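You operate a simulated robot arm through the tools that you are given. There is no shell and no other tool. Be economical: measure what you need, move in short steps, check, and stop when the job is done.

Carry out the task below with a simulated robot arm. There is one attempt and no reset: what you move stays moved.

TASK
Stack the sample heel marked "autumn" from the top of the grey bench on top of the sample heel labelled "summer". Then take the blue tape roll from the top of the grey bench and leave it on top of the laces box.

It is judged by the outcome, as a careful person would: the job done as asked, and still so three seconds after it is handed in. It fails if anything else is knocked over, pushed out of place, dropped, spilled or broken.

THE ROBOT
A 7-joint arm with a two-finger parallel gripper, fixed in place. Base frame: the origin is at the foot of the arm, x ahead of it, y to its left, z up. Lengths are in m, angles in rad, forces in N, time in s.
With the tool pointing down near the work surface it reaches from about 0.3 to 0.7 m from the base axis. Its first joint turns from -1.152 to 1.152 rad. Payload 1.57 kg.
Tool frame: the origin (TCP) lies between the finger pads and is the grasp point; the fingertips stand 0.03 m ahead of it; z points along the fingers, y is the line along which they close. The gripper opens to 0.11 m. The fingers are 0.024 m wide and 0.012 m thick; the gripper's body (0.048 by 0.112 m) begins 0.078 m behind the TCP.
Orientation is that of the tool frame in the base frame, as a unit quaternion [x, y, z, w]. With the fingers straight down and closing along the base's y, the tool's x points along the base's -x, its y along +y and its z along -z.

THE INTERFACE
- The arm moves only by the tool nudge_tool. Its argument "moves" is a list that holds one entry, the list of rows, each a list of 7 numbers: the finger opening in m, from 0 to 0.11, then the shift along the base's x, y, z in m, then the turn, a rotation vector about the base's x, y, z in rad. In form: [[[hand, dx, dy, dz, rx, ry, rz], ...]]. A call has 1 to 20 rows; each row is the pose to reach, as a shift and turn from the pose commanded when the call began. A row lasts 0.2 s, in which the tool goes at most 0.05 m and 0.15 rad; a call with a longer step from one row to the next is refused whole, and so is a gripper value outside its range. A pose out of reach is approached as far as the arm can. The call stops where the force on the tool passes 40 N (or 10 N more than at its start, if that is more) or the arm is blocked; 0.2 s more then pass. The fingers move at their own pace (about 0.108 m/s each) and stop on an object; they squeeze with about 43 N. The grip force told is the motor's: it shows also when the fingers shut on nothing. Time passes only in rows, and 0.2 s behind the last, so rows that repeat a pose let the fingers close. It gives the time, the measured TCP pose, the force on the tool (base axes), the opening and the grip force at its end, in the units of the frame above (readings bear some noise), and new pictures: "views" is both (left out), scene, wrist or none.
- Cameras (640 x 400 px; columns grow to the right, rows downward): "scene" is fixed at [0.1494, -0.3851, 1.3993]; the picture's right is [0.89, -0.46, 0.00], its down [-0.29, -0.56, -0.78] and it looks along [0.36, 0.69, -0.63] (base axes); focal length 366 px, centre (320, 200). "wrist" rides on the gripper at [-0.036, 0, -0.08] in the tool frame; the picture's right is [0.00, -1.00, 0.00], its down [0.97, 0.00, -0.24] and it looks along [0.24, 0.00, 0.97] (tool axes); focal length 218 px, centre (320, 200).
- point_at(camera, pixels): for up to 12 pixels [column, row] of the newest picture of that camera ("zoom" is the newest enlarged one), the place [x, y, z] in the base frame of the surface seen there, good to about 0.002 m. No time passes.
- zoom(camera, box): a new picture of the part [left, top, right, bottom] of that camera's present view, enlarged. No time passes.
- close_job(): hands the job in; it is judged then, once.

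Work in short steps. Measure before you move; look again where a grasp or a placing could have gone wrong, and mend it. You have 80 turns and 120 pictures in all, the two below and enlarged ones among them. Open the gripper and draw the arm clear of the work before you hand the job in, unless the task says otherwise; then end with one line.

The tools are called by a JSON object that holds its "method" and its "body". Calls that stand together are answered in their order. nudge_tool: Moves the arm, as the interface text tells. Its arguments: {"type":"object","properties":{"moves":{"type":"array","items":{"type":"array","items":{"type":"array","items":{"type":"number"}}}},"views":{"type":"string","enum":["both","scene","wrist","none"]}},"required":["moves"]} The other tools are called the same way: point_at (camera, pixels) gives the place of the surface under pixels of a picture; zoom (camera, box) takes an enlarged picture of a part of a camera's view; close_job () hands the job in.

At the start:

```text
t: 0.0
position: [0.3796, 0.0007, 1.065]
orientation: [0.0, 1.0, 0.0, 0.0]
ft_force: [-0.2, -0.1, -0.1]
width: 0.1101
grasp_force: 0.0
```

scene: 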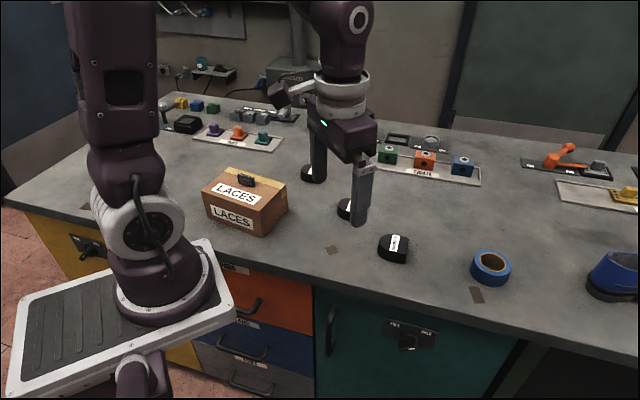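
wrist: 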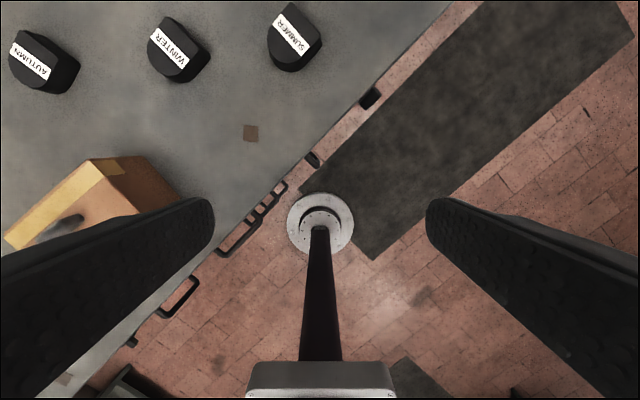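

The wrist picture shows the heels autumn (45,62), winter (178,50) and summer (293,38). I'll enlarge and measure them, along with the tape and the box.

{"method": "zoom", "body": {"camera": "wrist", "box": [0, 0, 340, 212]}}

{"method": "point_at", "body": {"camera": "wrist", "pixels": [[11, 45], [22, 32], [50, 79], [29, 59], [66, 50], [80, 65], [277, 20], [305, 50], [290, 35], [321, 40], [292, 3], [270, 60]]}}

{"method": "zoom", "body": {"camera": "scene", "box": [180, 120, 540, 345]}}

{"method": "point_at", "body": {"camera": "scene", "pixels": [[473, 262], [491, 252], [509, 264], [490, 273], [492, 263], [470, 272], [491, 286], [246, 181], [204, 190], [266, 210], [288, 184], [230, 168]]}}

```text
1.88 times, centred on (170, 106) of wrist
```

zoom: 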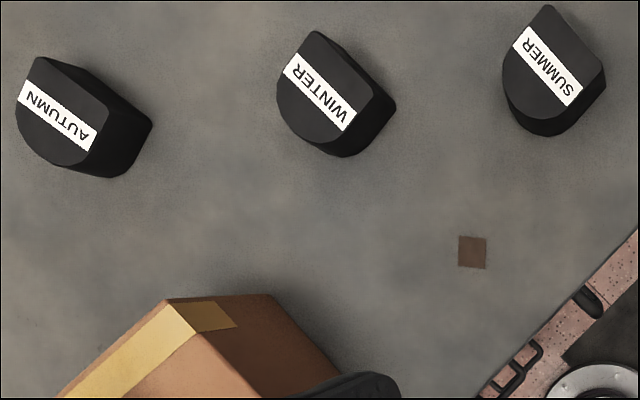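

```text
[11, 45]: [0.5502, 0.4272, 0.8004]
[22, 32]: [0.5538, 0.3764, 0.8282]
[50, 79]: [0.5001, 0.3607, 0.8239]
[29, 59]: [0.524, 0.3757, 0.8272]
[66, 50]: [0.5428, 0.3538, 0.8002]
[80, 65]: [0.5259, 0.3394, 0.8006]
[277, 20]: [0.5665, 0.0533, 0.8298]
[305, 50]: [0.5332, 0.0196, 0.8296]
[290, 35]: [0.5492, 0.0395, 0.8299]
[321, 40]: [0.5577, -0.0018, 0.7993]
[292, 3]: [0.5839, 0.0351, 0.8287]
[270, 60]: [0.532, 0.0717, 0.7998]
```

```text
1.78 times, centred on (360, 232) of scene
```

zoom: 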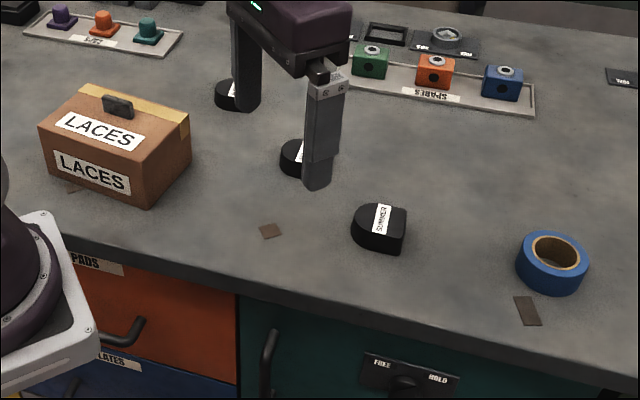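

```text
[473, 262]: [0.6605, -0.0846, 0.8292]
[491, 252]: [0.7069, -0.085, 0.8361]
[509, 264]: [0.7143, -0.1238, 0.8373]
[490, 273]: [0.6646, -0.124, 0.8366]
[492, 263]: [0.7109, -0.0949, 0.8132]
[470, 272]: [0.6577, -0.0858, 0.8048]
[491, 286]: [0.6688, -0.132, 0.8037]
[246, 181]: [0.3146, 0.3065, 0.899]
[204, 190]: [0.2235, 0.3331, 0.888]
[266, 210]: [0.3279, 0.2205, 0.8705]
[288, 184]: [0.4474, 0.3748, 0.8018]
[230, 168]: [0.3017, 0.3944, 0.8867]
```

Heels are about 0.03 tall on the bench (z 0.80). I move above the autumn heel to see its shape and orientation.

{"method": "nudge_tool", "body": {"moves": [[[0.11, 0.015, 0.045, 0, 0, 0, 0], [0.11, 0.03, 0.09, 0, 0, 0, 0], [0.11, 0.045, 0.135, 0, 0, 0, 0], [0.11, 0.06, 0.18, 0, 0, 0, 0], [0.11, 0.075, 0.225, 0, 0, 0, 0], [0.11, 0.09, 0.27, 0, 0, 0, 0], [0.11, 0.105, 0.315, 0, 0, 0, 0], [0.11, 0.12, 0.355, 0, 0, 0, 0], [0.11, 0.125, 0.36, -0.03, 0, 0, 0]]]}}

```text
t: 2.0
position: [0.5033, 0.3609, 1.0346]
orientation: [0.001, 1.0, 0.0, -0.001]
ft_force: [-0.1, 0.1, -0.1]
width: 0.1101
grasp_force: 0.1
```

scene: 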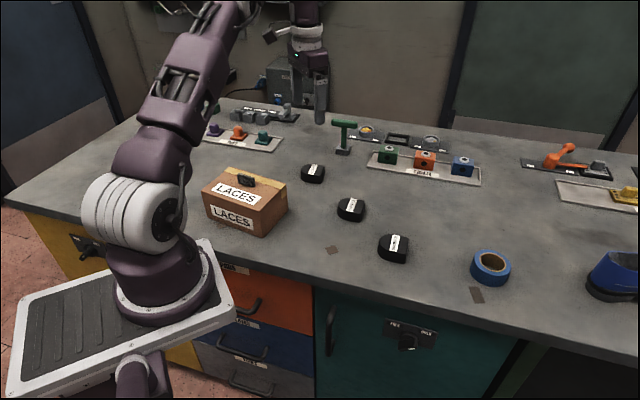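
wrist: 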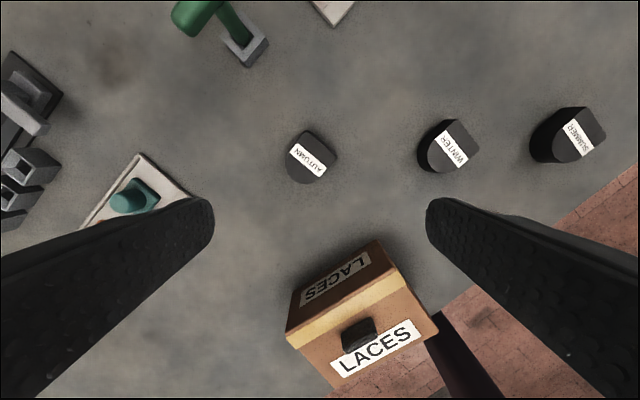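

Autumn now sits at (310,157) wrist. I enlarge it and the laces box top.

{"method": "zoom", "body": {"camera": "wrist", "box": [262, 115, 358, 205]}}

{"method": "point_at", "body": {"camera": "wrist", "pixels": [[306, 132], [328, 156], [293, 152], [322, 168], [300, 177], [311, 155], [360, 332], [344, 338], [300, 335], [340, 386], [437, 332], [383, 262]]}}

{"method": "zoom", "body": {"camera": "scene", "box": [190, 150, 350, 250]}}

```text
4.44 times, centred on (310, 160) of wrist
```

zoom: 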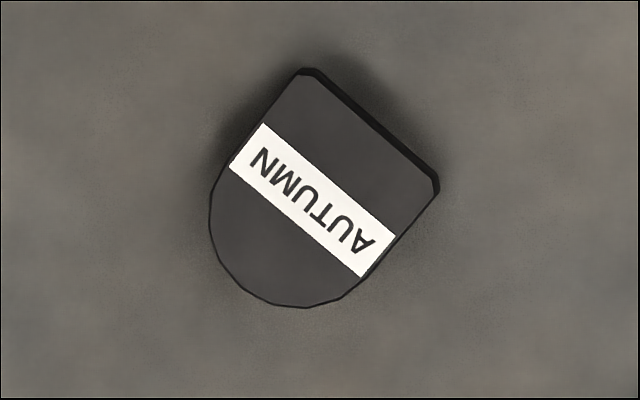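

```text
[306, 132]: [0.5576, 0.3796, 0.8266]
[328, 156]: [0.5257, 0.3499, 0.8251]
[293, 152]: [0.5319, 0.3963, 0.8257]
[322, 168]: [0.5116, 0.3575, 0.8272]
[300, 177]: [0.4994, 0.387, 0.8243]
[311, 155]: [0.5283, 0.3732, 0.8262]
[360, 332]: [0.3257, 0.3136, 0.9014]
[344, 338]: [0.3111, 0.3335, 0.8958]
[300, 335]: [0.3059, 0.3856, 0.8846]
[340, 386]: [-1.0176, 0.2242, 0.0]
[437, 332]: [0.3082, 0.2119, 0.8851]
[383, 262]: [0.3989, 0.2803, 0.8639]
```

```text
4.00 times, centred on (270, 200) of scene
```

zoom: 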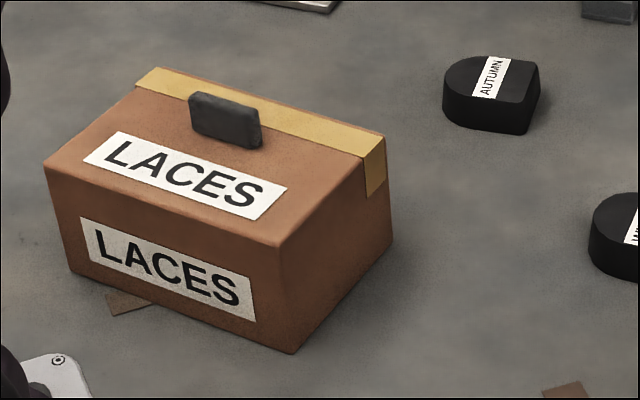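

I get exact outline points of the autumn heel from a fresh enlargement, to find its side direction.

{"method": "zoom", "body": {"camera": "wrist", "box": [262, 115, 358, 205]}}

{"method": "point_at", "body": {"camera": "zoom", "pixels": [[263, 127], [393, 238], [233, 166], [361, 274], [300, 80], [428, 190], [215, 225], [290, 300], [345, 292], [315, 190]]}}

{"method": "zoom", "body": {"camera": "wrist", "box": [520, 90, 616, 180]}}

{"method": "point_at", "body": {"camera": "zoom", "pixels": [[320, 200], [200, 160], [400, 120], [300, 100], [420, 220]]}}

```text
4.44 times, centred on (310, 160) of wrist
```

zoom: 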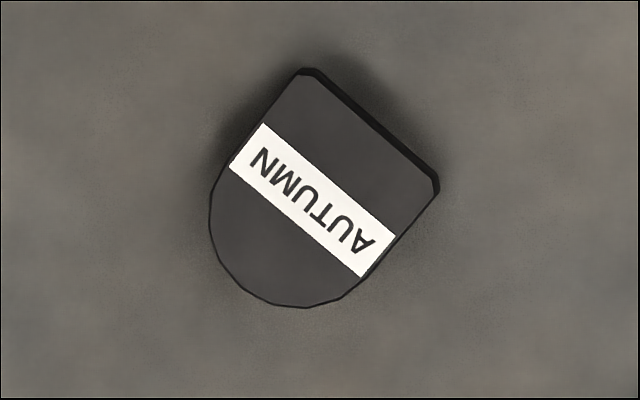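

```text
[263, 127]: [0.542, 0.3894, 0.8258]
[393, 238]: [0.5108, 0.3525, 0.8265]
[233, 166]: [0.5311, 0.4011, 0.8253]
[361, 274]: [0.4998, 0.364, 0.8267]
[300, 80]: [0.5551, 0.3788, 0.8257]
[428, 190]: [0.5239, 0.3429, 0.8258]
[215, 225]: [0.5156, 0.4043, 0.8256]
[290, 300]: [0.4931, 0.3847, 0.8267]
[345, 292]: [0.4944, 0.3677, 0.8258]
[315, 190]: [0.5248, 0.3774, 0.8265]
```

```text
4.44 times, centred on (568, 135) of wrist
```

zoom: 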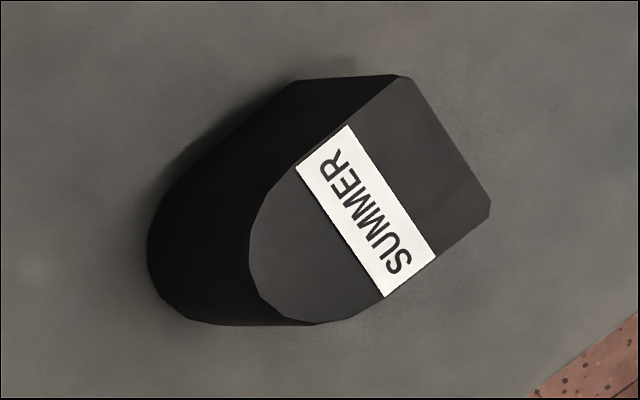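

```text
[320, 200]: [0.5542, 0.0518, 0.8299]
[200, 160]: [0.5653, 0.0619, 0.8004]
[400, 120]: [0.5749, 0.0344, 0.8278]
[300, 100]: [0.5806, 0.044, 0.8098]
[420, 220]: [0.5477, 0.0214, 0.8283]
```

Autumn's sides run at about 50° from base x, and it is 0.049 wide, centred on (0.521,0.377). I'll turn the tool -0.70 rad and hover over the straight part of its sides.

{"method": "nudge_tool", "body": {"moves": [[[0.11, 0.005, 0.002, -0.03, 0, 0, -0.14], [0.11, 0.01, 0.004, -0.06, 0, 0, -0.28], [0.11, 0.015, 0.006, -0.09, 0, 0, -0.42], [0.11, 0.02, 0.009, -0.11, 0, 0, -0.56], [0.11, 0.023, 0.0107, -0.13, 0, 0, -0.7], [0.11, 0.023, 0.0107, -0.13, 0, 0, -0.7]]], "views": "wrist"}}

```text
t: 3.4
position: [0.5288, 0.3715, 0.9038]
orientation: [0.344, 0.939, 0.0, 0.0]
ft_force: [0.0, 0.0, 0.1]
width: 0.1102
grasp_force: 0.3
```

wrist: 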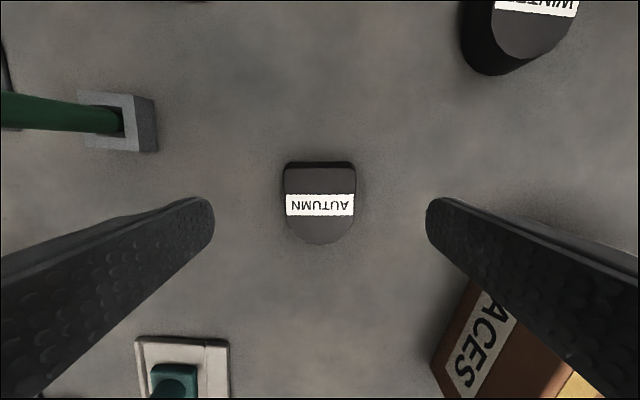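

The heel is centred and aligned between the fingers. I descend to TCP z≈0.836 and close.

{"method": "nudge_tool", "body": {"moves": [[[0.11, -0.001, 0, -0.035, 0, 0, 0], [0.11, -0.0015, 0, -0.067, 0, 0, 0], [0.11, -0.0015, 0, -0.067, 0, 0, 0], [0.045, -0.0015, 0, -0.067, 0, 0, 0], [0.03, -0.0015, 0, -0.067, 0, 0, 0], [0.03, -0.0015, 0, -0.067, 0, 0, 0]]], "views": "wrist"}}

```text
t: 4.8
position: [0.5256, 0.3715, 0.8366]
orientation: [0.342, 0.94, 0.0, 0.0]
ft_force: [-0.6, -0.5, -0.1]
width: 0.0549
grasp_force: 43.2
```

wrist: 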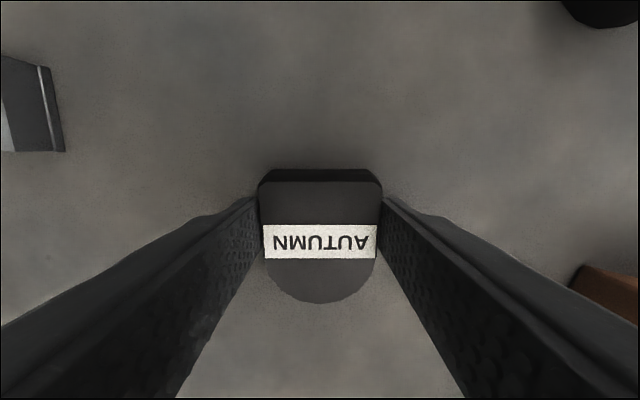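

Held at 0.055. I lift 0.13 and check the grip.

{"method": "nudge_tool", "body": {"moves": [[[0.03, 0, 0, 0.02, 0, 0, 0], [0.03, 0, 0, 0.05, 0, 0, 0], [0.03, 0, -0.01, 0.09, 0, 0, 0], [0.03, 0, -0.05, 0.12, 0, 0, 0], [0.03, 0, -0.1, 0.13, 0, 0, 0], [0.03, 0, -0.14, 0.14, 0, 0, 0], [0.03, -0.01, -0.18, 0.15, 0, 0, 0], [0.03, -0.02, -0.22, 0.15, 0, 0, 0], [0.03, -0.03, -0.25, 0.15, 0, 0, 0]]]}}

```text
refused: row 5 steps farther than a row can; nothing moved
```

One step was too long, so I shorten it.

{"method": "nudge_tool", "body": {"moves": [[[0.03, 0, 0, 0.02, 0, 0, 0], [0.03, 0, 0, 0.05, 0, 0, 0], [0.03, 0, -0.01, 0.09, 0, 0, 0], [0.03, 0, -0.04, 0.12, 0, 0, 0], [0.03, 0, -0.08, 0.13, 0, 0, 0], [0.03, 0, -0.12, 0.14, 0, 0, 0], [0.03, -0.01, -0.16, 0.15, 0, 0, 0], [0.03, -0.02, -0.2, 0.15, 0, 0, 0], [0.03, -0.03, -0.24, 0.15, 0, 0, 0]]]}}

```text
t: 6.8
position: [0.4955, 0.1317, 0.9882]
orientation: [0.343, 0.939, -0.001, -0.001]
ft_force: [0.8, 0.2, -1.1]
width: 0.0551
grasp_force: 43.0
```

scene: 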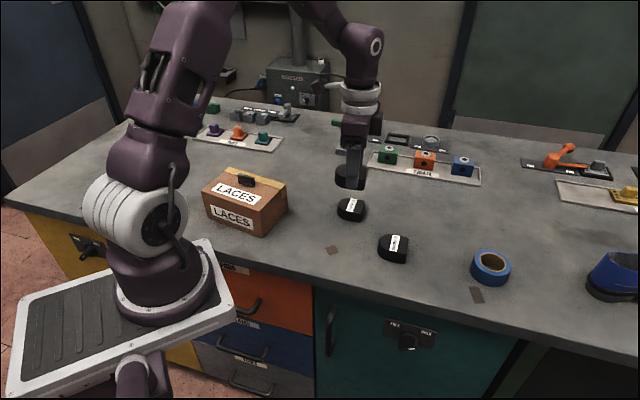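
wrist: 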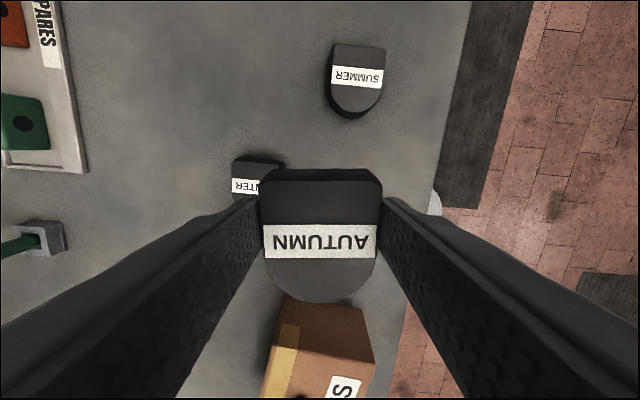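

The grip is good and summer is visible at (357,78) wrist. I measure its top outline.

{"method": "zoom", "body": {"camera": "wrist", "box": [309, 33, 405, 123]}}

{"method": "point_at", "body": {"camera": "wrist", "pixels": [[332, 67], [382, 70], [332, 84], [381, 88], [333, 45], [383, 50], [357, 77], [355, 110], [345, 107], [366, 108]]}}

```text
4.44 times, centred on (357, 78) of wrist
```

zoom: 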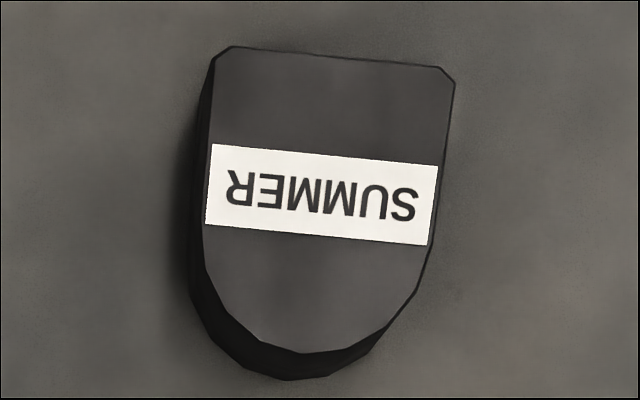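

```text
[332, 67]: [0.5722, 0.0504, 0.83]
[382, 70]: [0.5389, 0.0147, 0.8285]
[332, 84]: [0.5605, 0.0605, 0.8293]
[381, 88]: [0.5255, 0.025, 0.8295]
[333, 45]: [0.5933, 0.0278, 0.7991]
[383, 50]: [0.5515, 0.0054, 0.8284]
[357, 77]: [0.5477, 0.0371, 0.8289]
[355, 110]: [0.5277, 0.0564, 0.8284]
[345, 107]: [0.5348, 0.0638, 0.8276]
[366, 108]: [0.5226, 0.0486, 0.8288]
```

Summer centre is (0.549,0.038), with its sides at about 46°. I measure the autumn heel in hand to fix the offset.

{"method": "point_at", "body": {"camera": "wrist", "pixels": [[265, 227], [376, 227], [265, 256], [374, 256], [320, 242], [320, 200]]}}

{"method": "nudge_tool", "body": {"moves": [[[0.03, 0.015, -0.03, 0, 0, 0, -0.02], [0.03, 0.035, -0.06, -0.01, 0, 0, -0.04], [0.03, 0.05, -0.085, -0.03, 0, 0, -0.062], [0.03, 0.0589, -0.0988, -0.06, 0, 0, -0.062], [0.03, 0.0589, -0.0988, -0.08, 0, 0, -0.062], [0.03, 0.0589, -0.0988, -0.09, 0, 0, -0.062]]]}}

```text
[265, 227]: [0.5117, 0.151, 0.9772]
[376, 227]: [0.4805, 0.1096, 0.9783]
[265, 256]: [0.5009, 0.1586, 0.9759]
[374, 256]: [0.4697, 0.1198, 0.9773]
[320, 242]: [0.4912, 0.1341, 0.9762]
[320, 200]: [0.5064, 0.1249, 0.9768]
```

```text
t: 8.2
position: [0.5545, 0.0332, 0.8985]
orientation: [0.372, 0.928, 0.0, -0.001]
ft_force: [0.3, -0.3, -1.2]
width: 0.055
grasp_force: 42.7
```

scene: 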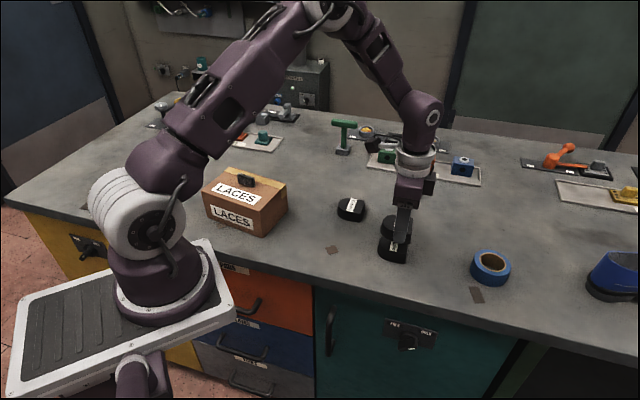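
wrist: 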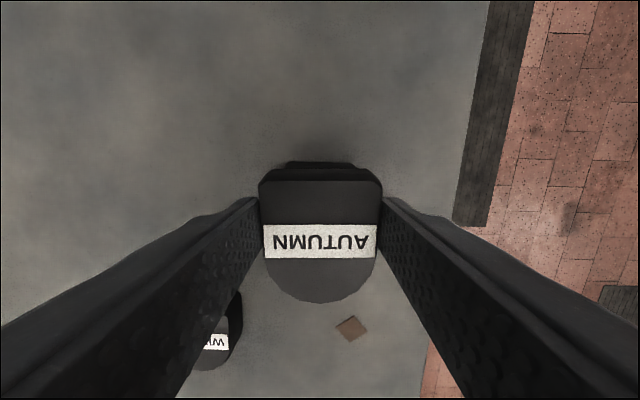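

No slip, offset is 1 mm off. I lower slowly onto summer (contact expected at TCP z≈0.866).

{"method": "nudge_tool", "body": {"moves": [[[0.03, -0.001, 0.0006, -0.02, 0, 0, 0], [0.03, -0.001, 0.0006, -0.028, 0, 0, 0], [0.03, -0.001, 0.0006, -0.0305, 0, 0, 0], [0.03, -0.001, 0.0006, -0.0315, 0, 0, 0], [0.03, -0.001, 0.0006, -0.0315, 0, 0, 0]]]}}

{"method": "zoom", "body": {"camera": "scene", "box": [346, 195, 442, 275]}}

```text
t: 9.4
position: [0.5529, 0.0328, 0.867]
orientation: [0.373, 0.928, -0.001, 0.0]
ft_force: [0.4, 0.1, -1.2]
width: 0.0547
grasp_force: 42.9
```

scene: 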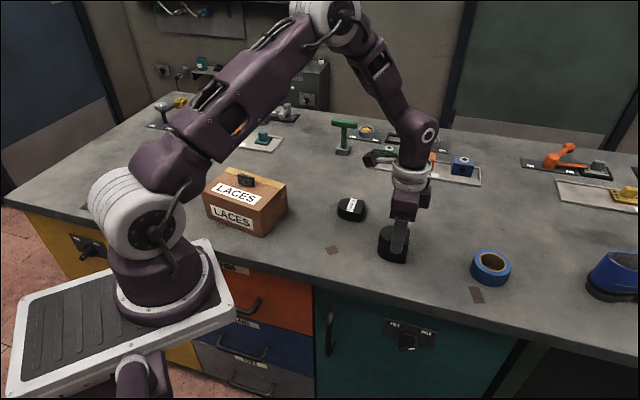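
wrist: 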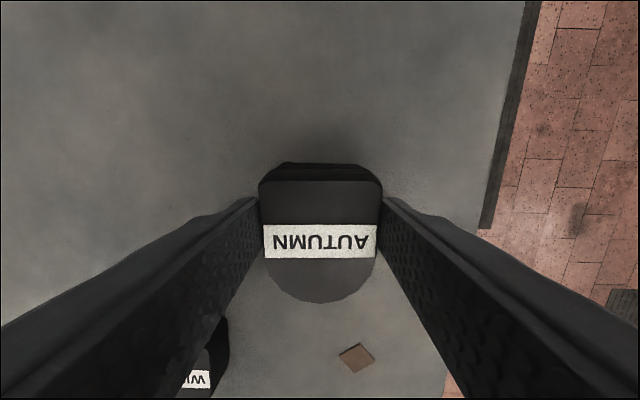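

```text
5.00 times, centred on (394, 235) of scene
```

zoom: 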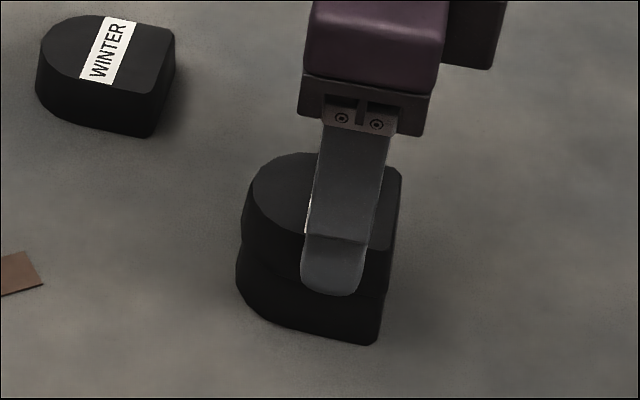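

No contact force yet, so I keep lowering in 1 mm steps.

{"method": "nudge_tool", "body": {"moves": [[[0.03, 0, 0.0005, -0.001, 0, 0, 0], [0.03, 0, 0.0005, -0.002, 0, 0, 0], [0.03, 0, 0.0005, -0.002, 0, 0, 0]]], "views": "none"}}

```text
t: 10.2
position: [0.5533, 0.0336, 0.8656]
orientation: [0.372, 0.928, 0.001, 0.001]
ft_force: [-5.6, -1.0, 29.8]
width: 0.055
grasp_force: 43.5
```

Contact is made (30 N). I ease up 0.7 mm, open, and rise.

{"method": "nudge_tool", "body": {"moves": [[[0.03, 0, 0, 0.0007, 0, 0, 0], [0.06, 0, 0, 0.0008, 0, 0, 0], [0.09, 0, 0, 0.0008, 0, 0, 0], [0.11, 0, 0, 0.0008, 0, 0, 0], [0.11, 0, 0, 0.03, 0, 0, 0], [0.11, 0, 0, 0.08, 0, 0, 0], [0.11, 0, 0, 0.12, 0, 0, 0]]]}}

{"method": "zoom", "body": {"camera": "scene", "box": [346, 195, 442, 275]}}

```text
t: 11.8
position: [0.554, 0.0328, 0.9832]
orientation: [0.371, 0.928, 0.0, 0.0]
ft_force: [0.2, -1.1, 0.5]
width: 0.1103
grasp_force: 0.1
```

scene: 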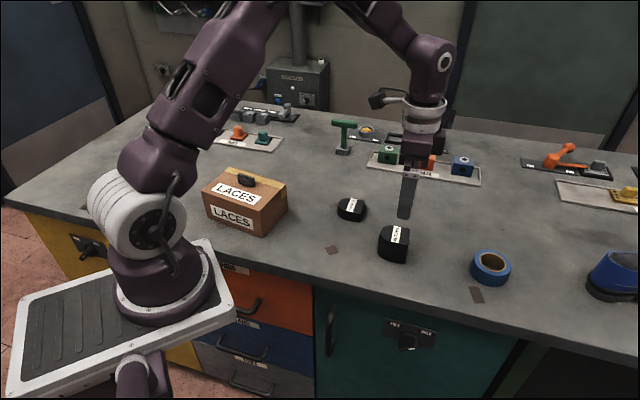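
wrist: 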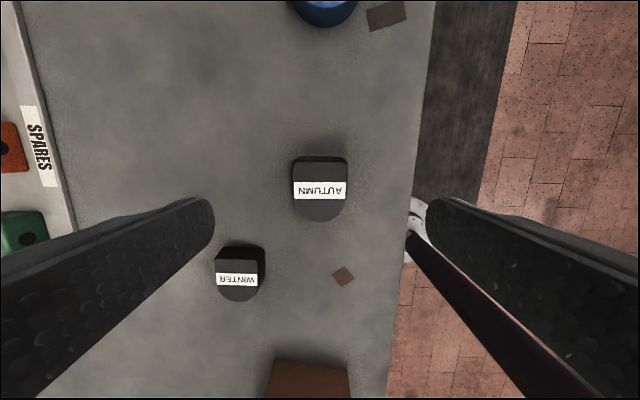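

```text
5.00 times, centred on (394, 235) of scene
```

zoom: 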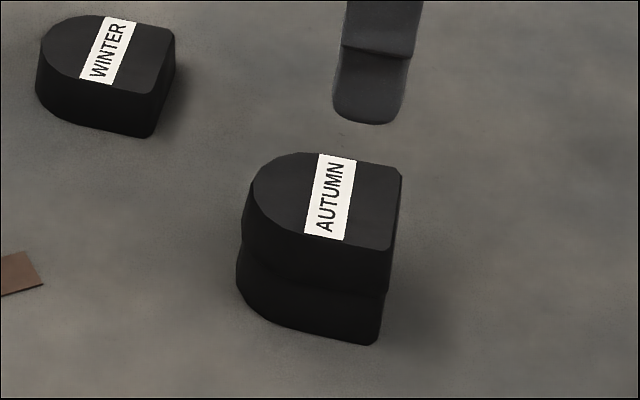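

The stack sits well. Next, I go toward the tape roll at about (0.69,-0.10).

{"method": "nudge_tool", "body": {"moves": [[[0.11, 0.025, -0.03, 0, 0, 0, 0], [0.11, 0.05, -0.06, 0, 0, 0, 0], [0.11, 0.075, -0.09, 0, 0, 0, 0], [0.11, 0.1, -0.115, 0, 0, 0, 0], [0.11, 0.12, -0.13, 0, 0, 0, 0], [0.11, 0.12, -0.13, 0, 0, 0, 0]]], "views": "wrist"}}

```text
t: 13.2
position: [0.6744, -0.0974, 0.9841]
orientation: [0.373, 0.928, 0.0, 0.0]
ft_force: [0.4, -0.5, 0.1]
width: 0.1102
grasp_force: 0.1
```

wrist: 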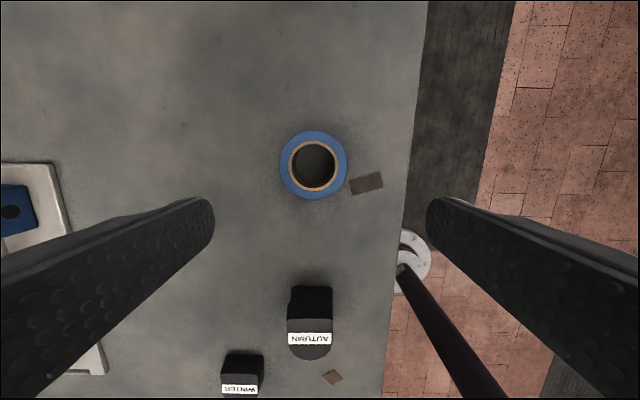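

{"method": "zoom", "body": {"camera": "wrist", "box": [266, 120, 362, 210]}}

{"method": "point_at", "body": {"camera": "wrist", "pixels": [[282, 165], [345, 164], [313, 134], [313, 195], [291, 166], [336, 165], [313, 144], [313, 190], [313, 165]]}}

{"method": "zoom", "body": {"camera": "scene", "box": [190, 150, 302, 240]}}

{"method": "point_at", "body": {"camera": "zoom", "pixels": [[90, 130], [560, 180], [215, 70], [385, 310], [280, 170], [385, 190], [285, 125], [395, 150], [320, 110], [450, 250], [200, 200], [420, 190]]}}

```text
4.44 times, centred on (314, 165) of wrist
```

zoom: 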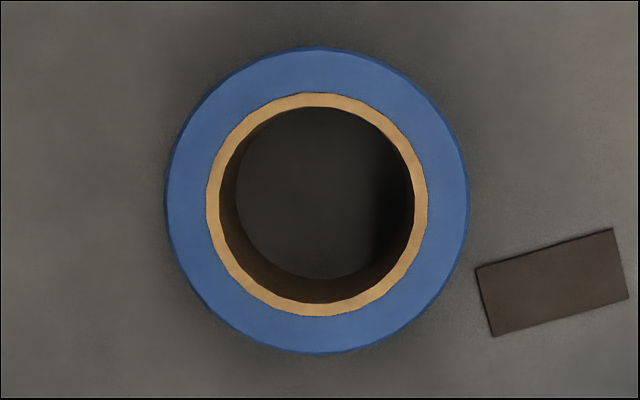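

```text
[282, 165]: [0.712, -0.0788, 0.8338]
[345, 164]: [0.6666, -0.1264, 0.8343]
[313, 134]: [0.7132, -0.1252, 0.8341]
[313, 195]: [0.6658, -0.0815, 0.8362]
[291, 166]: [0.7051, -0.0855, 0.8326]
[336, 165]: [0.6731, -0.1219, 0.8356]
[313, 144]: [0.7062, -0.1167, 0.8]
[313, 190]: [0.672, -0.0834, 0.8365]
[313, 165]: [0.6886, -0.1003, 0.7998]
```

```text
4.44 times, centred on (246, 195) of scene
```

zoom: 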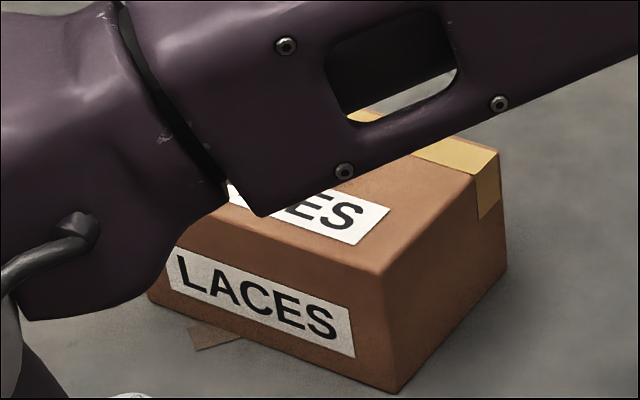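

```text
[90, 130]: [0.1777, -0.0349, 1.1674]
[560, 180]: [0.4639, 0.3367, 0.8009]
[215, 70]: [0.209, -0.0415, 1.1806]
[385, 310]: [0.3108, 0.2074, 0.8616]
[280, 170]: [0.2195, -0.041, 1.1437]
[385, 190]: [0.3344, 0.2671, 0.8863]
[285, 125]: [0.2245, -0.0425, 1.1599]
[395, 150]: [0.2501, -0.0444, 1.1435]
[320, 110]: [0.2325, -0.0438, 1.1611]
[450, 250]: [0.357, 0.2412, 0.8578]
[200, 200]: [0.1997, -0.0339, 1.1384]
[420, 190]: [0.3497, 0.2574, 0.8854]
```

Tape centre is (0.689,-0.103), 0.067 across, hole 0.042, top z 0.836. I align and descend to hover, then check.

{"method": "nudge_tool", "body": {"moves": [[[0.11, 0.0146, -0.0056, -0.03, 0, 0, 0], [0.11, 0.0146, -0.0056, -0.07, 0, 0, 0], [0.11, 0.0146, -0.0056, -0.1, 0, 0, 0], [0.11, 0.0146, -0.0056, -0.1, 0, 0, 0]]], "views": "wrist"}}

```text
t: 14.2
position: [0.6885, -0.1014, 0.8831]
orientation: [0.372, 0.928, 0.0, 0.0]
ft_force: [0.4, 0.1, -0.3]
width: 0.1104
grasp_force: 0.1
out of reach, approached as far as the arm can: row 1
```

wrist: 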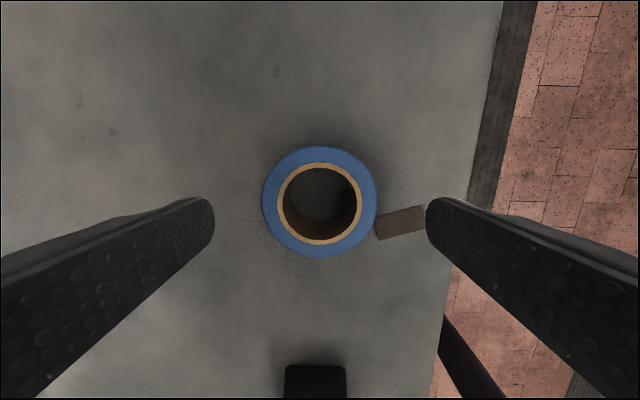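

Centred (320,202). I descend to z≈0.844 and close on the tape.

{"method": "nudge_tool", "body": {"moves": [[[0.11, 0, -0.001, -0.025, 0, 0, 0], [0.11, 0, -0.001, -0.039, 0, 0, 0], [0.11, 0, -0.001, -0.039, 0, 0, 0], [0.07, 0, -0.001, -0.039, 0, 0, 0], [0.05, 0, -0.001, -0.039, 0, 0, 0], [0.05, 0, -0.001, -0.039, 0, 0, 0]]], "views": "wrist"}}

```text
t: 15.6
position: [0.688, -0.1024, 0.8446]
orientation: [0.373, 0.928, 0.0, 0.001]
ft_force: [0.3, -0.3, 1.0]
width: 0.0747
grasp_force: 43.7
```

wrist: 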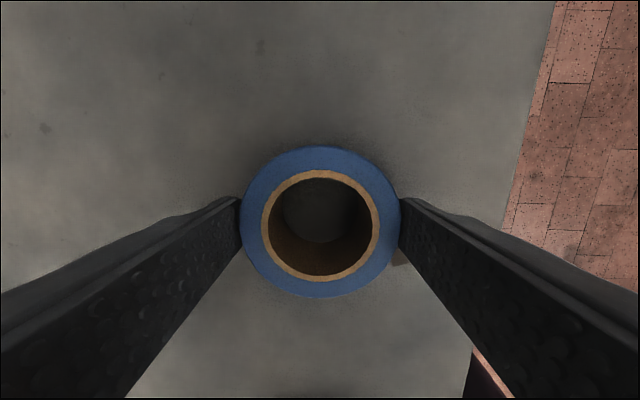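

Held at 0.075. Lift straight up first, then carry it back toward the box at height.

{"method": "nudge_tool", "body": {"moves": [[[0.05, 0, 0, 0.02, 0, 0, 0], [0.05, -0.01, 0, 0.06, 0, 0, 0], [0.05, -0.02, 0, 0.1, 0, 0, 0], [0.05, -0.03, 0.005, 0.145, 0, 0, 0], [0.05, -0.05, 0.03, 0.175, 0, 0, 0], [0.05, -0.07, 0.06, 0.195, 0, 0, 0], [0.05, -0.09, 0.1, 0.195, 0, 0, 0], [0.05, -0.115, 0.14, 0.195, 0, 0, 0], [0.05, -0.14, 0.18, 0.195, 0, 0, 0], [0.05, -0.165, 0.22, 0.195, 0, 0, 0], [0.05, -0.19, 0.26, 0.195, 0, 0, 0], [0.05, -0.21, 0.29, 0.195, 0, 0, 0], [0.05, -0.21, 0.29, 0.195, 0, 0, 0]]]}}

```text
t: 18.4
position: [0.4779, 0.1865, 1.0405]
orientation: [0.372, 0.928, 0.0, 0.001]
ft_force: [-0.2, -0.3, -0.1]
width: 0.0748
grasp_force: 43.4
```

scene: 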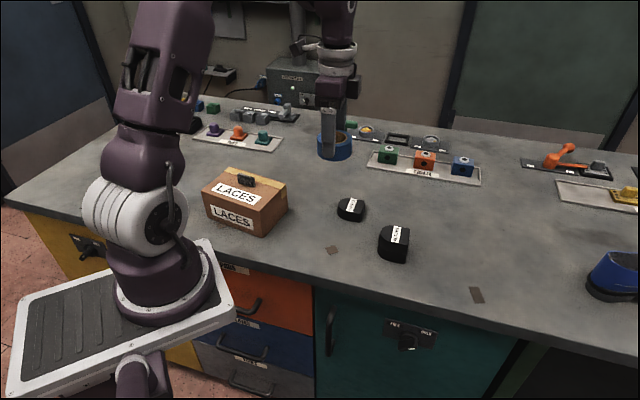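
wrist: 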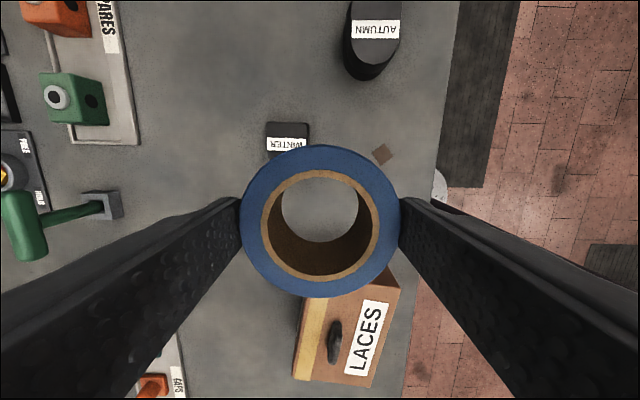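

The box is clear in both views. I measure its top corners and the handle.

{"method": "zoom", "body": {"camera": "scene", "box": [190, 155, 302, 225]}}

{"method": "zoom", "body": {"camera": "wrist", "box": [272, 280, 424, 400]}}

{"method": "point_at", "body": {"camera": "wrist", "pixels": [[298, 376], [370, 384], [396, 290], [336, 323], [335, 361], [331, 342], [341, 342], [336, 342], [327, 338], [345, 362], [388, 320], [310, 320]]}}

```text
5.71 times, centred on (246, 190) of scene
```

zoom: 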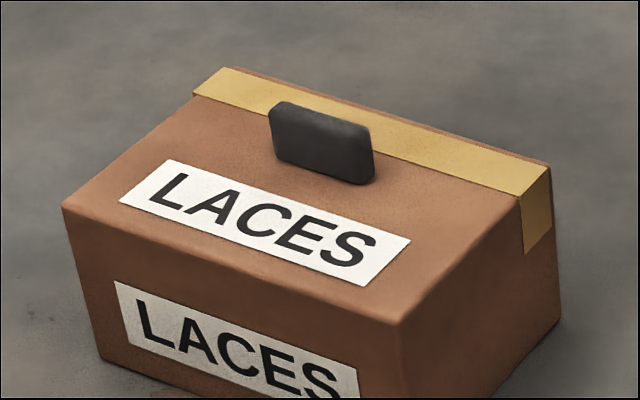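

```text
3.33 times, centred on (348, 340) of wrist
```

zoom: 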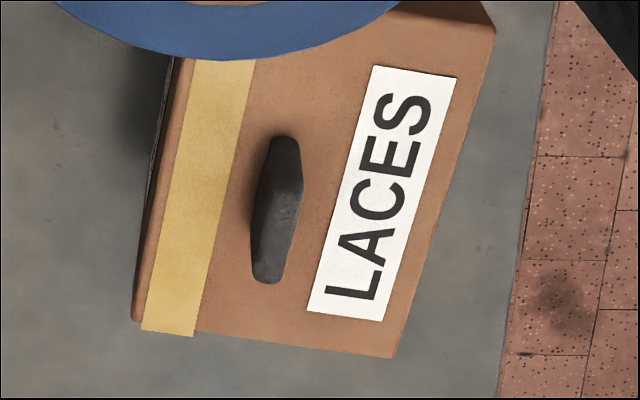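

```text
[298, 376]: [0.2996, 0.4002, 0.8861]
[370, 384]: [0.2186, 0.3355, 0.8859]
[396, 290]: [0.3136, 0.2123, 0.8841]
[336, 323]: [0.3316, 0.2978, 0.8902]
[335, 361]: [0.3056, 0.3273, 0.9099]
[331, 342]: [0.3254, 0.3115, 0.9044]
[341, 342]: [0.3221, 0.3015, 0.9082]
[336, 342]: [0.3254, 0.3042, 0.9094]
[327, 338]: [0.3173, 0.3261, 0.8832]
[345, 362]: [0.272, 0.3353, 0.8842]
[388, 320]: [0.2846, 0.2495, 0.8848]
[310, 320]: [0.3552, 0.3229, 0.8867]
```

The handle stands about 0.025 tall near the middle of the 0.104×0.156 top. I measure its footprint exactly so the tape can lie beside it.

{"method": "zoom", "body": {"camera": "scene", "box": [190, 155, 302, 225]}}

{"method": "point_at", "body": {"camera": "zoom", "pixels": [[277, 158], [284, 166], [360, 186], [277, 120], [365, 150], [372, 176], [320, 150], [280, 104], [365, 127], [390, 320], [545, 168], [400, 260]]}}

{"method": "point_at", "body": {"camera": "wrist", "pixels": [[332, 322], [337, 324], [329, 363], [333, 364], [328, 350], [338, 350], [352, 320], [346, 340], [320, 230], [320, 155], [320, 285], [245, 222]]}}

```text
5.71 times, centred on (246, 190) of scene
```

zoom: 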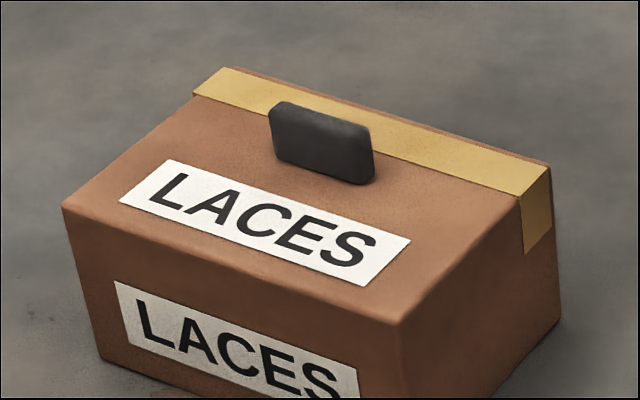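

```text
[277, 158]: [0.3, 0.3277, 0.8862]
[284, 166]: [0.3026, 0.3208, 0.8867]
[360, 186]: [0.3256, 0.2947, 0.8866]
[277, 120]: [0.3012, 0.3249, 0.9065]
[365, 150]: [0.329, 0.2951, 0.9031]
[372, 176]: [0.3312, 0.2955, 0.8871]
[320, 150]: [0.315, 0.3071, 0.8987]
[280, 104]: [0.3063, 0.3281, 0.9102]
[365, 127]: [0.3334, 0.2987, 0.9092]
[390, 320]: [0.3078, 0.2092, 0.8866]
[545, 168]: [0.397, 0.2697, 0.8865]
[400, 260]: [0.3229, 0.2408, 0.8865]
```

```text
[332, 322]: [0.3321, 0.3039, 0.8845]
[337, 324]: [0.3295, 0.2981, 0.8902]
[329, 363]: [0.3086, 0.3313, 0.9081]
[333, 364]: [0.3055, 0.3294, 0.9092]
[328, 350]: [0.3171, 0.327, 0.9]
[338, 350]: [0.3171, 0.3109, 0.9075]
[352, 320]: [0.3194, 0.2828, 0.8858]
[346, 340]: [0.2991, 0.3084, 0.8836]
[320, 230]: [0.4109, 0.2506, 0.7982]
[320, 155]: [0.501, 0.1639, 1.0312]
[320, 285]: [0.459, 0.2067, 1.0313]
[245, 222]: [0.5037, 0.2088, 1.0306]
```

Target for the tape centre is (0.315,0.250), about 5 mm clear of the handle and with its centre well inside the top. I turn -0.175 and move there, staying above the handle.

{"method": "nudge_tool", "body": {"moves": [[[0.05, -0.035, 0.014, 0, 0, 0, -0.05], [0.05, -0.07, 0.028, 0, 0, 0, -0.1], [0.05, -0.105, 0.042, 0, 0, 0, -0.15], [0.05, -0.14, 0.055, 0, 0, 0, -0.175], [0.05, -0.1637, 0.0637, 0, 0, 0, -0.175], [0.05, -0.1637, 0.0637, -0.04, 0, 0, -0.175], [0.05, -0.1637, 0.0637, -0.075, 0, 0, -0.175], [0.05, -0.1637, 0.0637, -0.075, 0, 0, -0.175]]]}}

{"method": "zoom", "body": {"camera": "scene", "box": [190, 140, 318, 240]}}

```text
t: 20.2
position: [0.3159, 0.2494, 0.9636]
orientation: [0.451, 0.892, 0.0, 0.0]
ft_force: [-0.1, -0.3, -1.0]
width: 0.0747
grasp_force: 43.2
```

scene: 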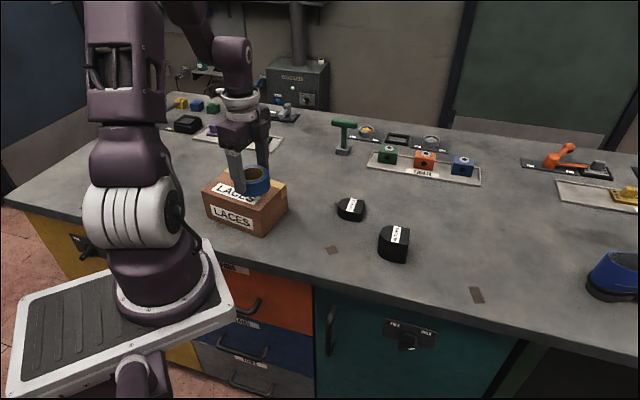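
wrist: 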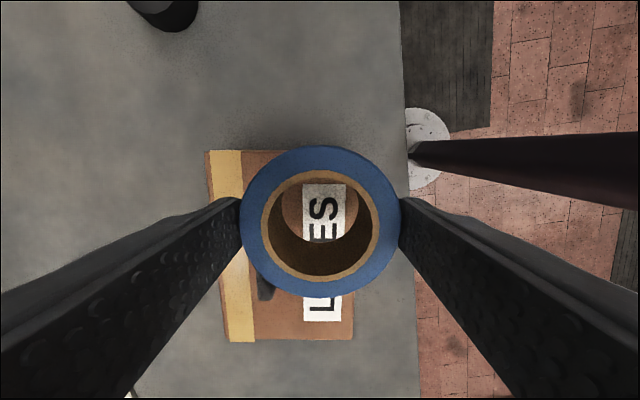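

```text
4.00 times, centred on (254, 190) of scene
```

zoom: 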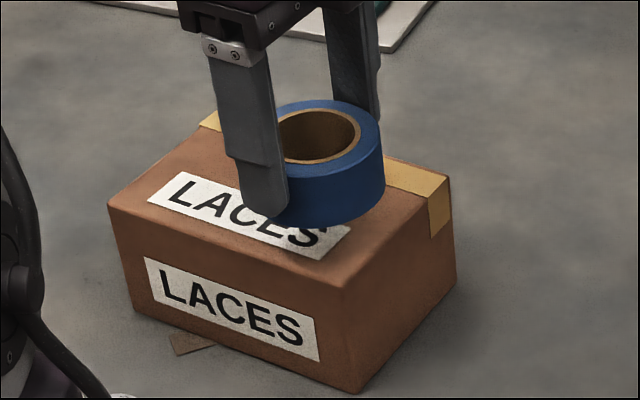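

Position is within 1 mm. I lower toward contact (expected at TCP z≈0.931).

{"method": "nudge_tool", "body": {"moves": [[[0.05, -0.001, 0, -0.015, 0, 0, 0], [0.05, -0.001, 0, -0.026, 0, 0, 0], [0.05, -0.001, 0, -0.03, 0, 0, 0], [0.05, -0.001, 0, -0.0315, 0, 0, 0], [0.05, -0.001, 0, -0.0315, 0, 0, 0]]]}}

{"method": "zoom", "body": {"camera": "scene", "box": [190, 140, 318, 240]}}

```text
t: 21.4
position: [0.3132, 0.2512, 0.9335]
orientation: [0.452, 0.892, 0.0, 0.0]
ft_force: [0.6, -0.1, -0.2]
width: 0.0748
grasp_force: 43.3
```

scene: 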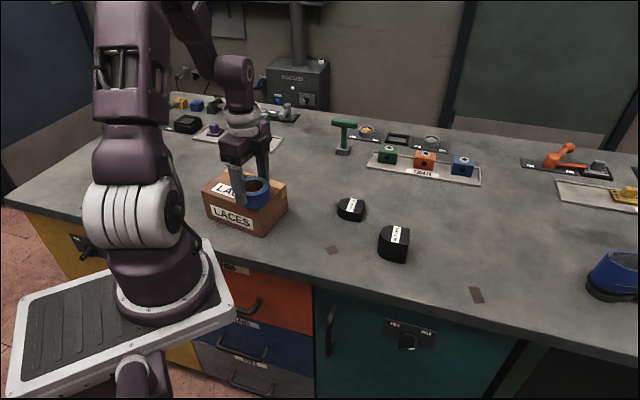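
wrist: 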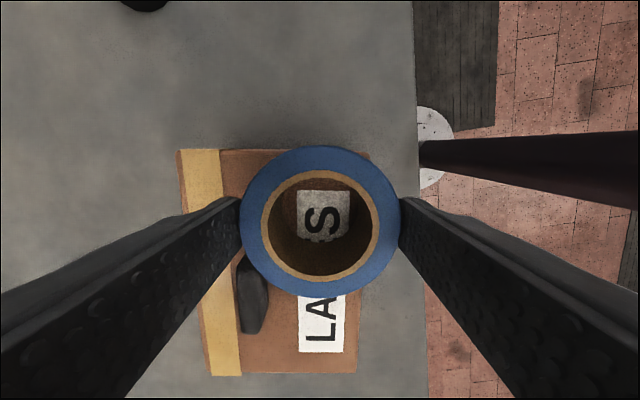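

```text
4.00 times, centred on (254, 190) of scene
```

zoom: 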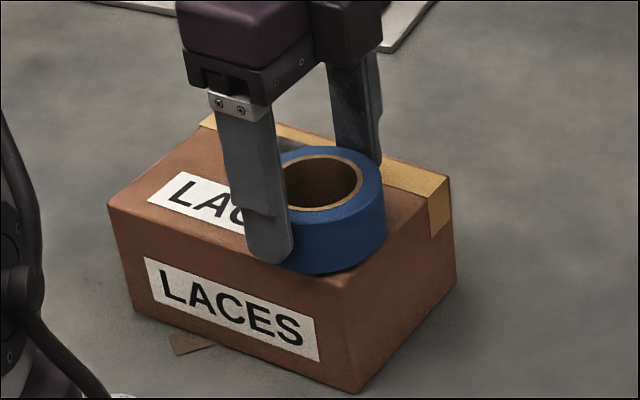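

No contact yet and the tape is clear of the handle. I lower the last couple of mm.

{"method": "nudge_tool", "body": {"moves": [[[0.05, 0.001, -0.001, -0.0012, 0, 0, 0], [0.05, 0.001, -0.001, -0.0022, 0, 0, 0], [0.05, 0.001, -0.001, -0.0022, 0, 0, 0]]], "views": "none"}}

```text
t: 22.2
position: [0.3152, 0.2494, 0.9316]
orientation: [0.452, 0.892, 0.0, 0.0]
ft_force: [-0.2, 0.4, -0.9]
width: 0.075
grasp_force: 42.9
```

{"method": "nudge_tool", "body": {"moves": [[[0.05, 0, 0, -0.0007, 0, 0, 0], [0.05, 0, 0, -0.0014, 0, 0, 0], [0.05, 0, 0, -0.0014, 0, 0, 0]]], "views": "none"}}

```text
t: 23.0
position: [0.3152, 0.2507, 0.93]
orientation: [0.452, 0.892, 0.0, -0.001]
ft_force: [-1.4, -0.8, 13.4]
width: 0.0749
grasp_force: 43.4
```

Contact is made (13 N). I open modestly and rise straight up.

{"method": "nudge_tool", "body": {"moves": [[[0.05, 0, 0, 0.0005, 0, 0, 0], [0.085, 0, 0, 0.0005, 0, 0, 0], [0.095, 0, 0, 0.0005, 0, 0, 0], [0.095, 0, 0, 0.0005, 0, 0, 0], [0.095, 0, 0, 0.03, 0, 0, 0], [0.095, 0, 0, 0.075, 0, 0, 0], [0.095, 0, 0, 0.12, 0, 0, 0], [0.095, 0.04, -0.02, 0.13, 0, 0, 0], [0.095, 0.08, -0.04, 0.14, 0, 0, 0], [0.095, 0.12, -0.06, 0.14, 0, 0, 0]]]}}

{"method": "zoom", "body": {"camera": "scene", "box": [190, 150, 430, 275]}}

```text
t: 25.2
position: [0.4351, 0.1897, 1.0695]
orientation: [0.451, 0.893, -0.001, 0.0]
ft_force: [-0.3, 0.2, 0.4]
width: 0.0949
grasp_force: 0.1
```

scene: 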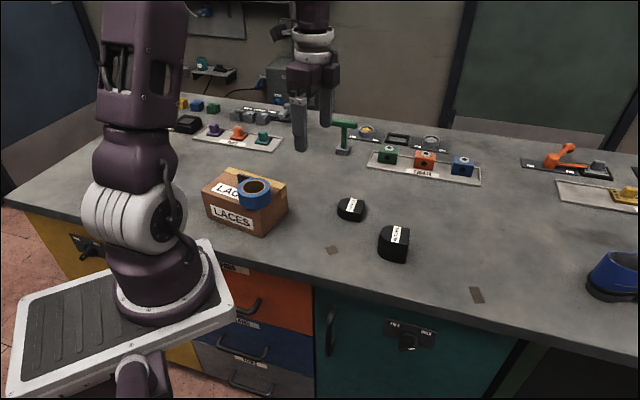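
wrist: 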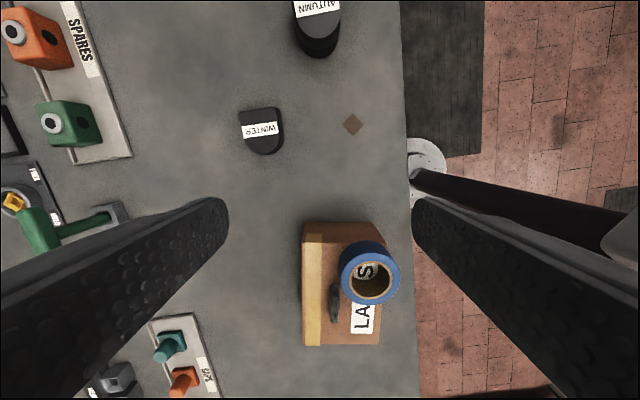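

```text
2.67 times, centred on (310, 212) of scene
```

zoom: 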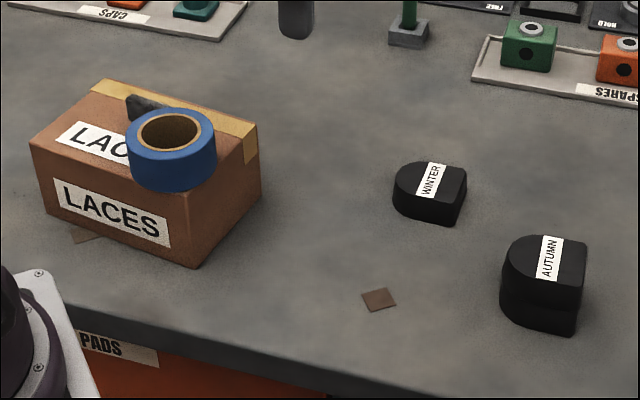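

The tape rests on the box beside the handle. I check that it lies flat.

{"method": "zoom", "body": {"camera": "wrist", "box": [290, 210, 420, 360]}}

{"method": "point_at", "body": {"camera": "wrist", "pixels": [[347, 273], [394, 273], [370, 256], [370, 300], [353, 290], [388, 290]]}}

```text
2.67 times, centred on (355, 285) of wrist
```

zoom: 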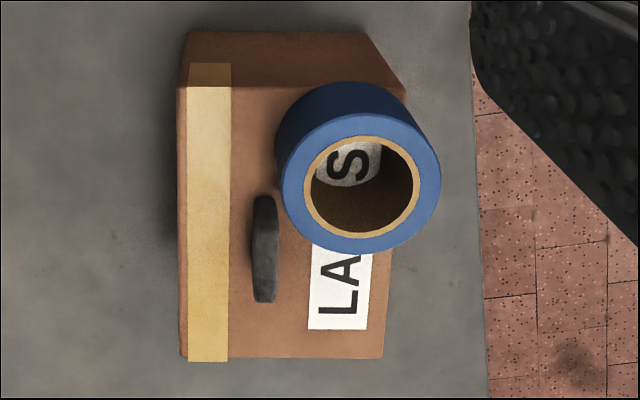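

```text
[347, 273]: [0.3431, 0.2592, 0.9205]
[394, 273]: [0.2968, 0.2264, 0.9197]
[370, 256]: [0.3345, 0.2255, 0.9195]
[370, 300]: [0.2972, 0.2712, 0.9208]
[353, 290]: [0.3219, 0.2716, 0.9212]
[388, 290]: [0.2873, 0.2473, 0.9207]
```

The tape's top is level (z 0.920 all round), the stack is intact and the arm is clear with the gripper open.

{"method": "close_job", "body": {}}

```text
The job is handed in.
```

The autumn heel is stacked on the summer heel, and the blue tape roll lies flat on the laces box beside its handle, overhanging the corner by about 1 cm; nothing else was moved.
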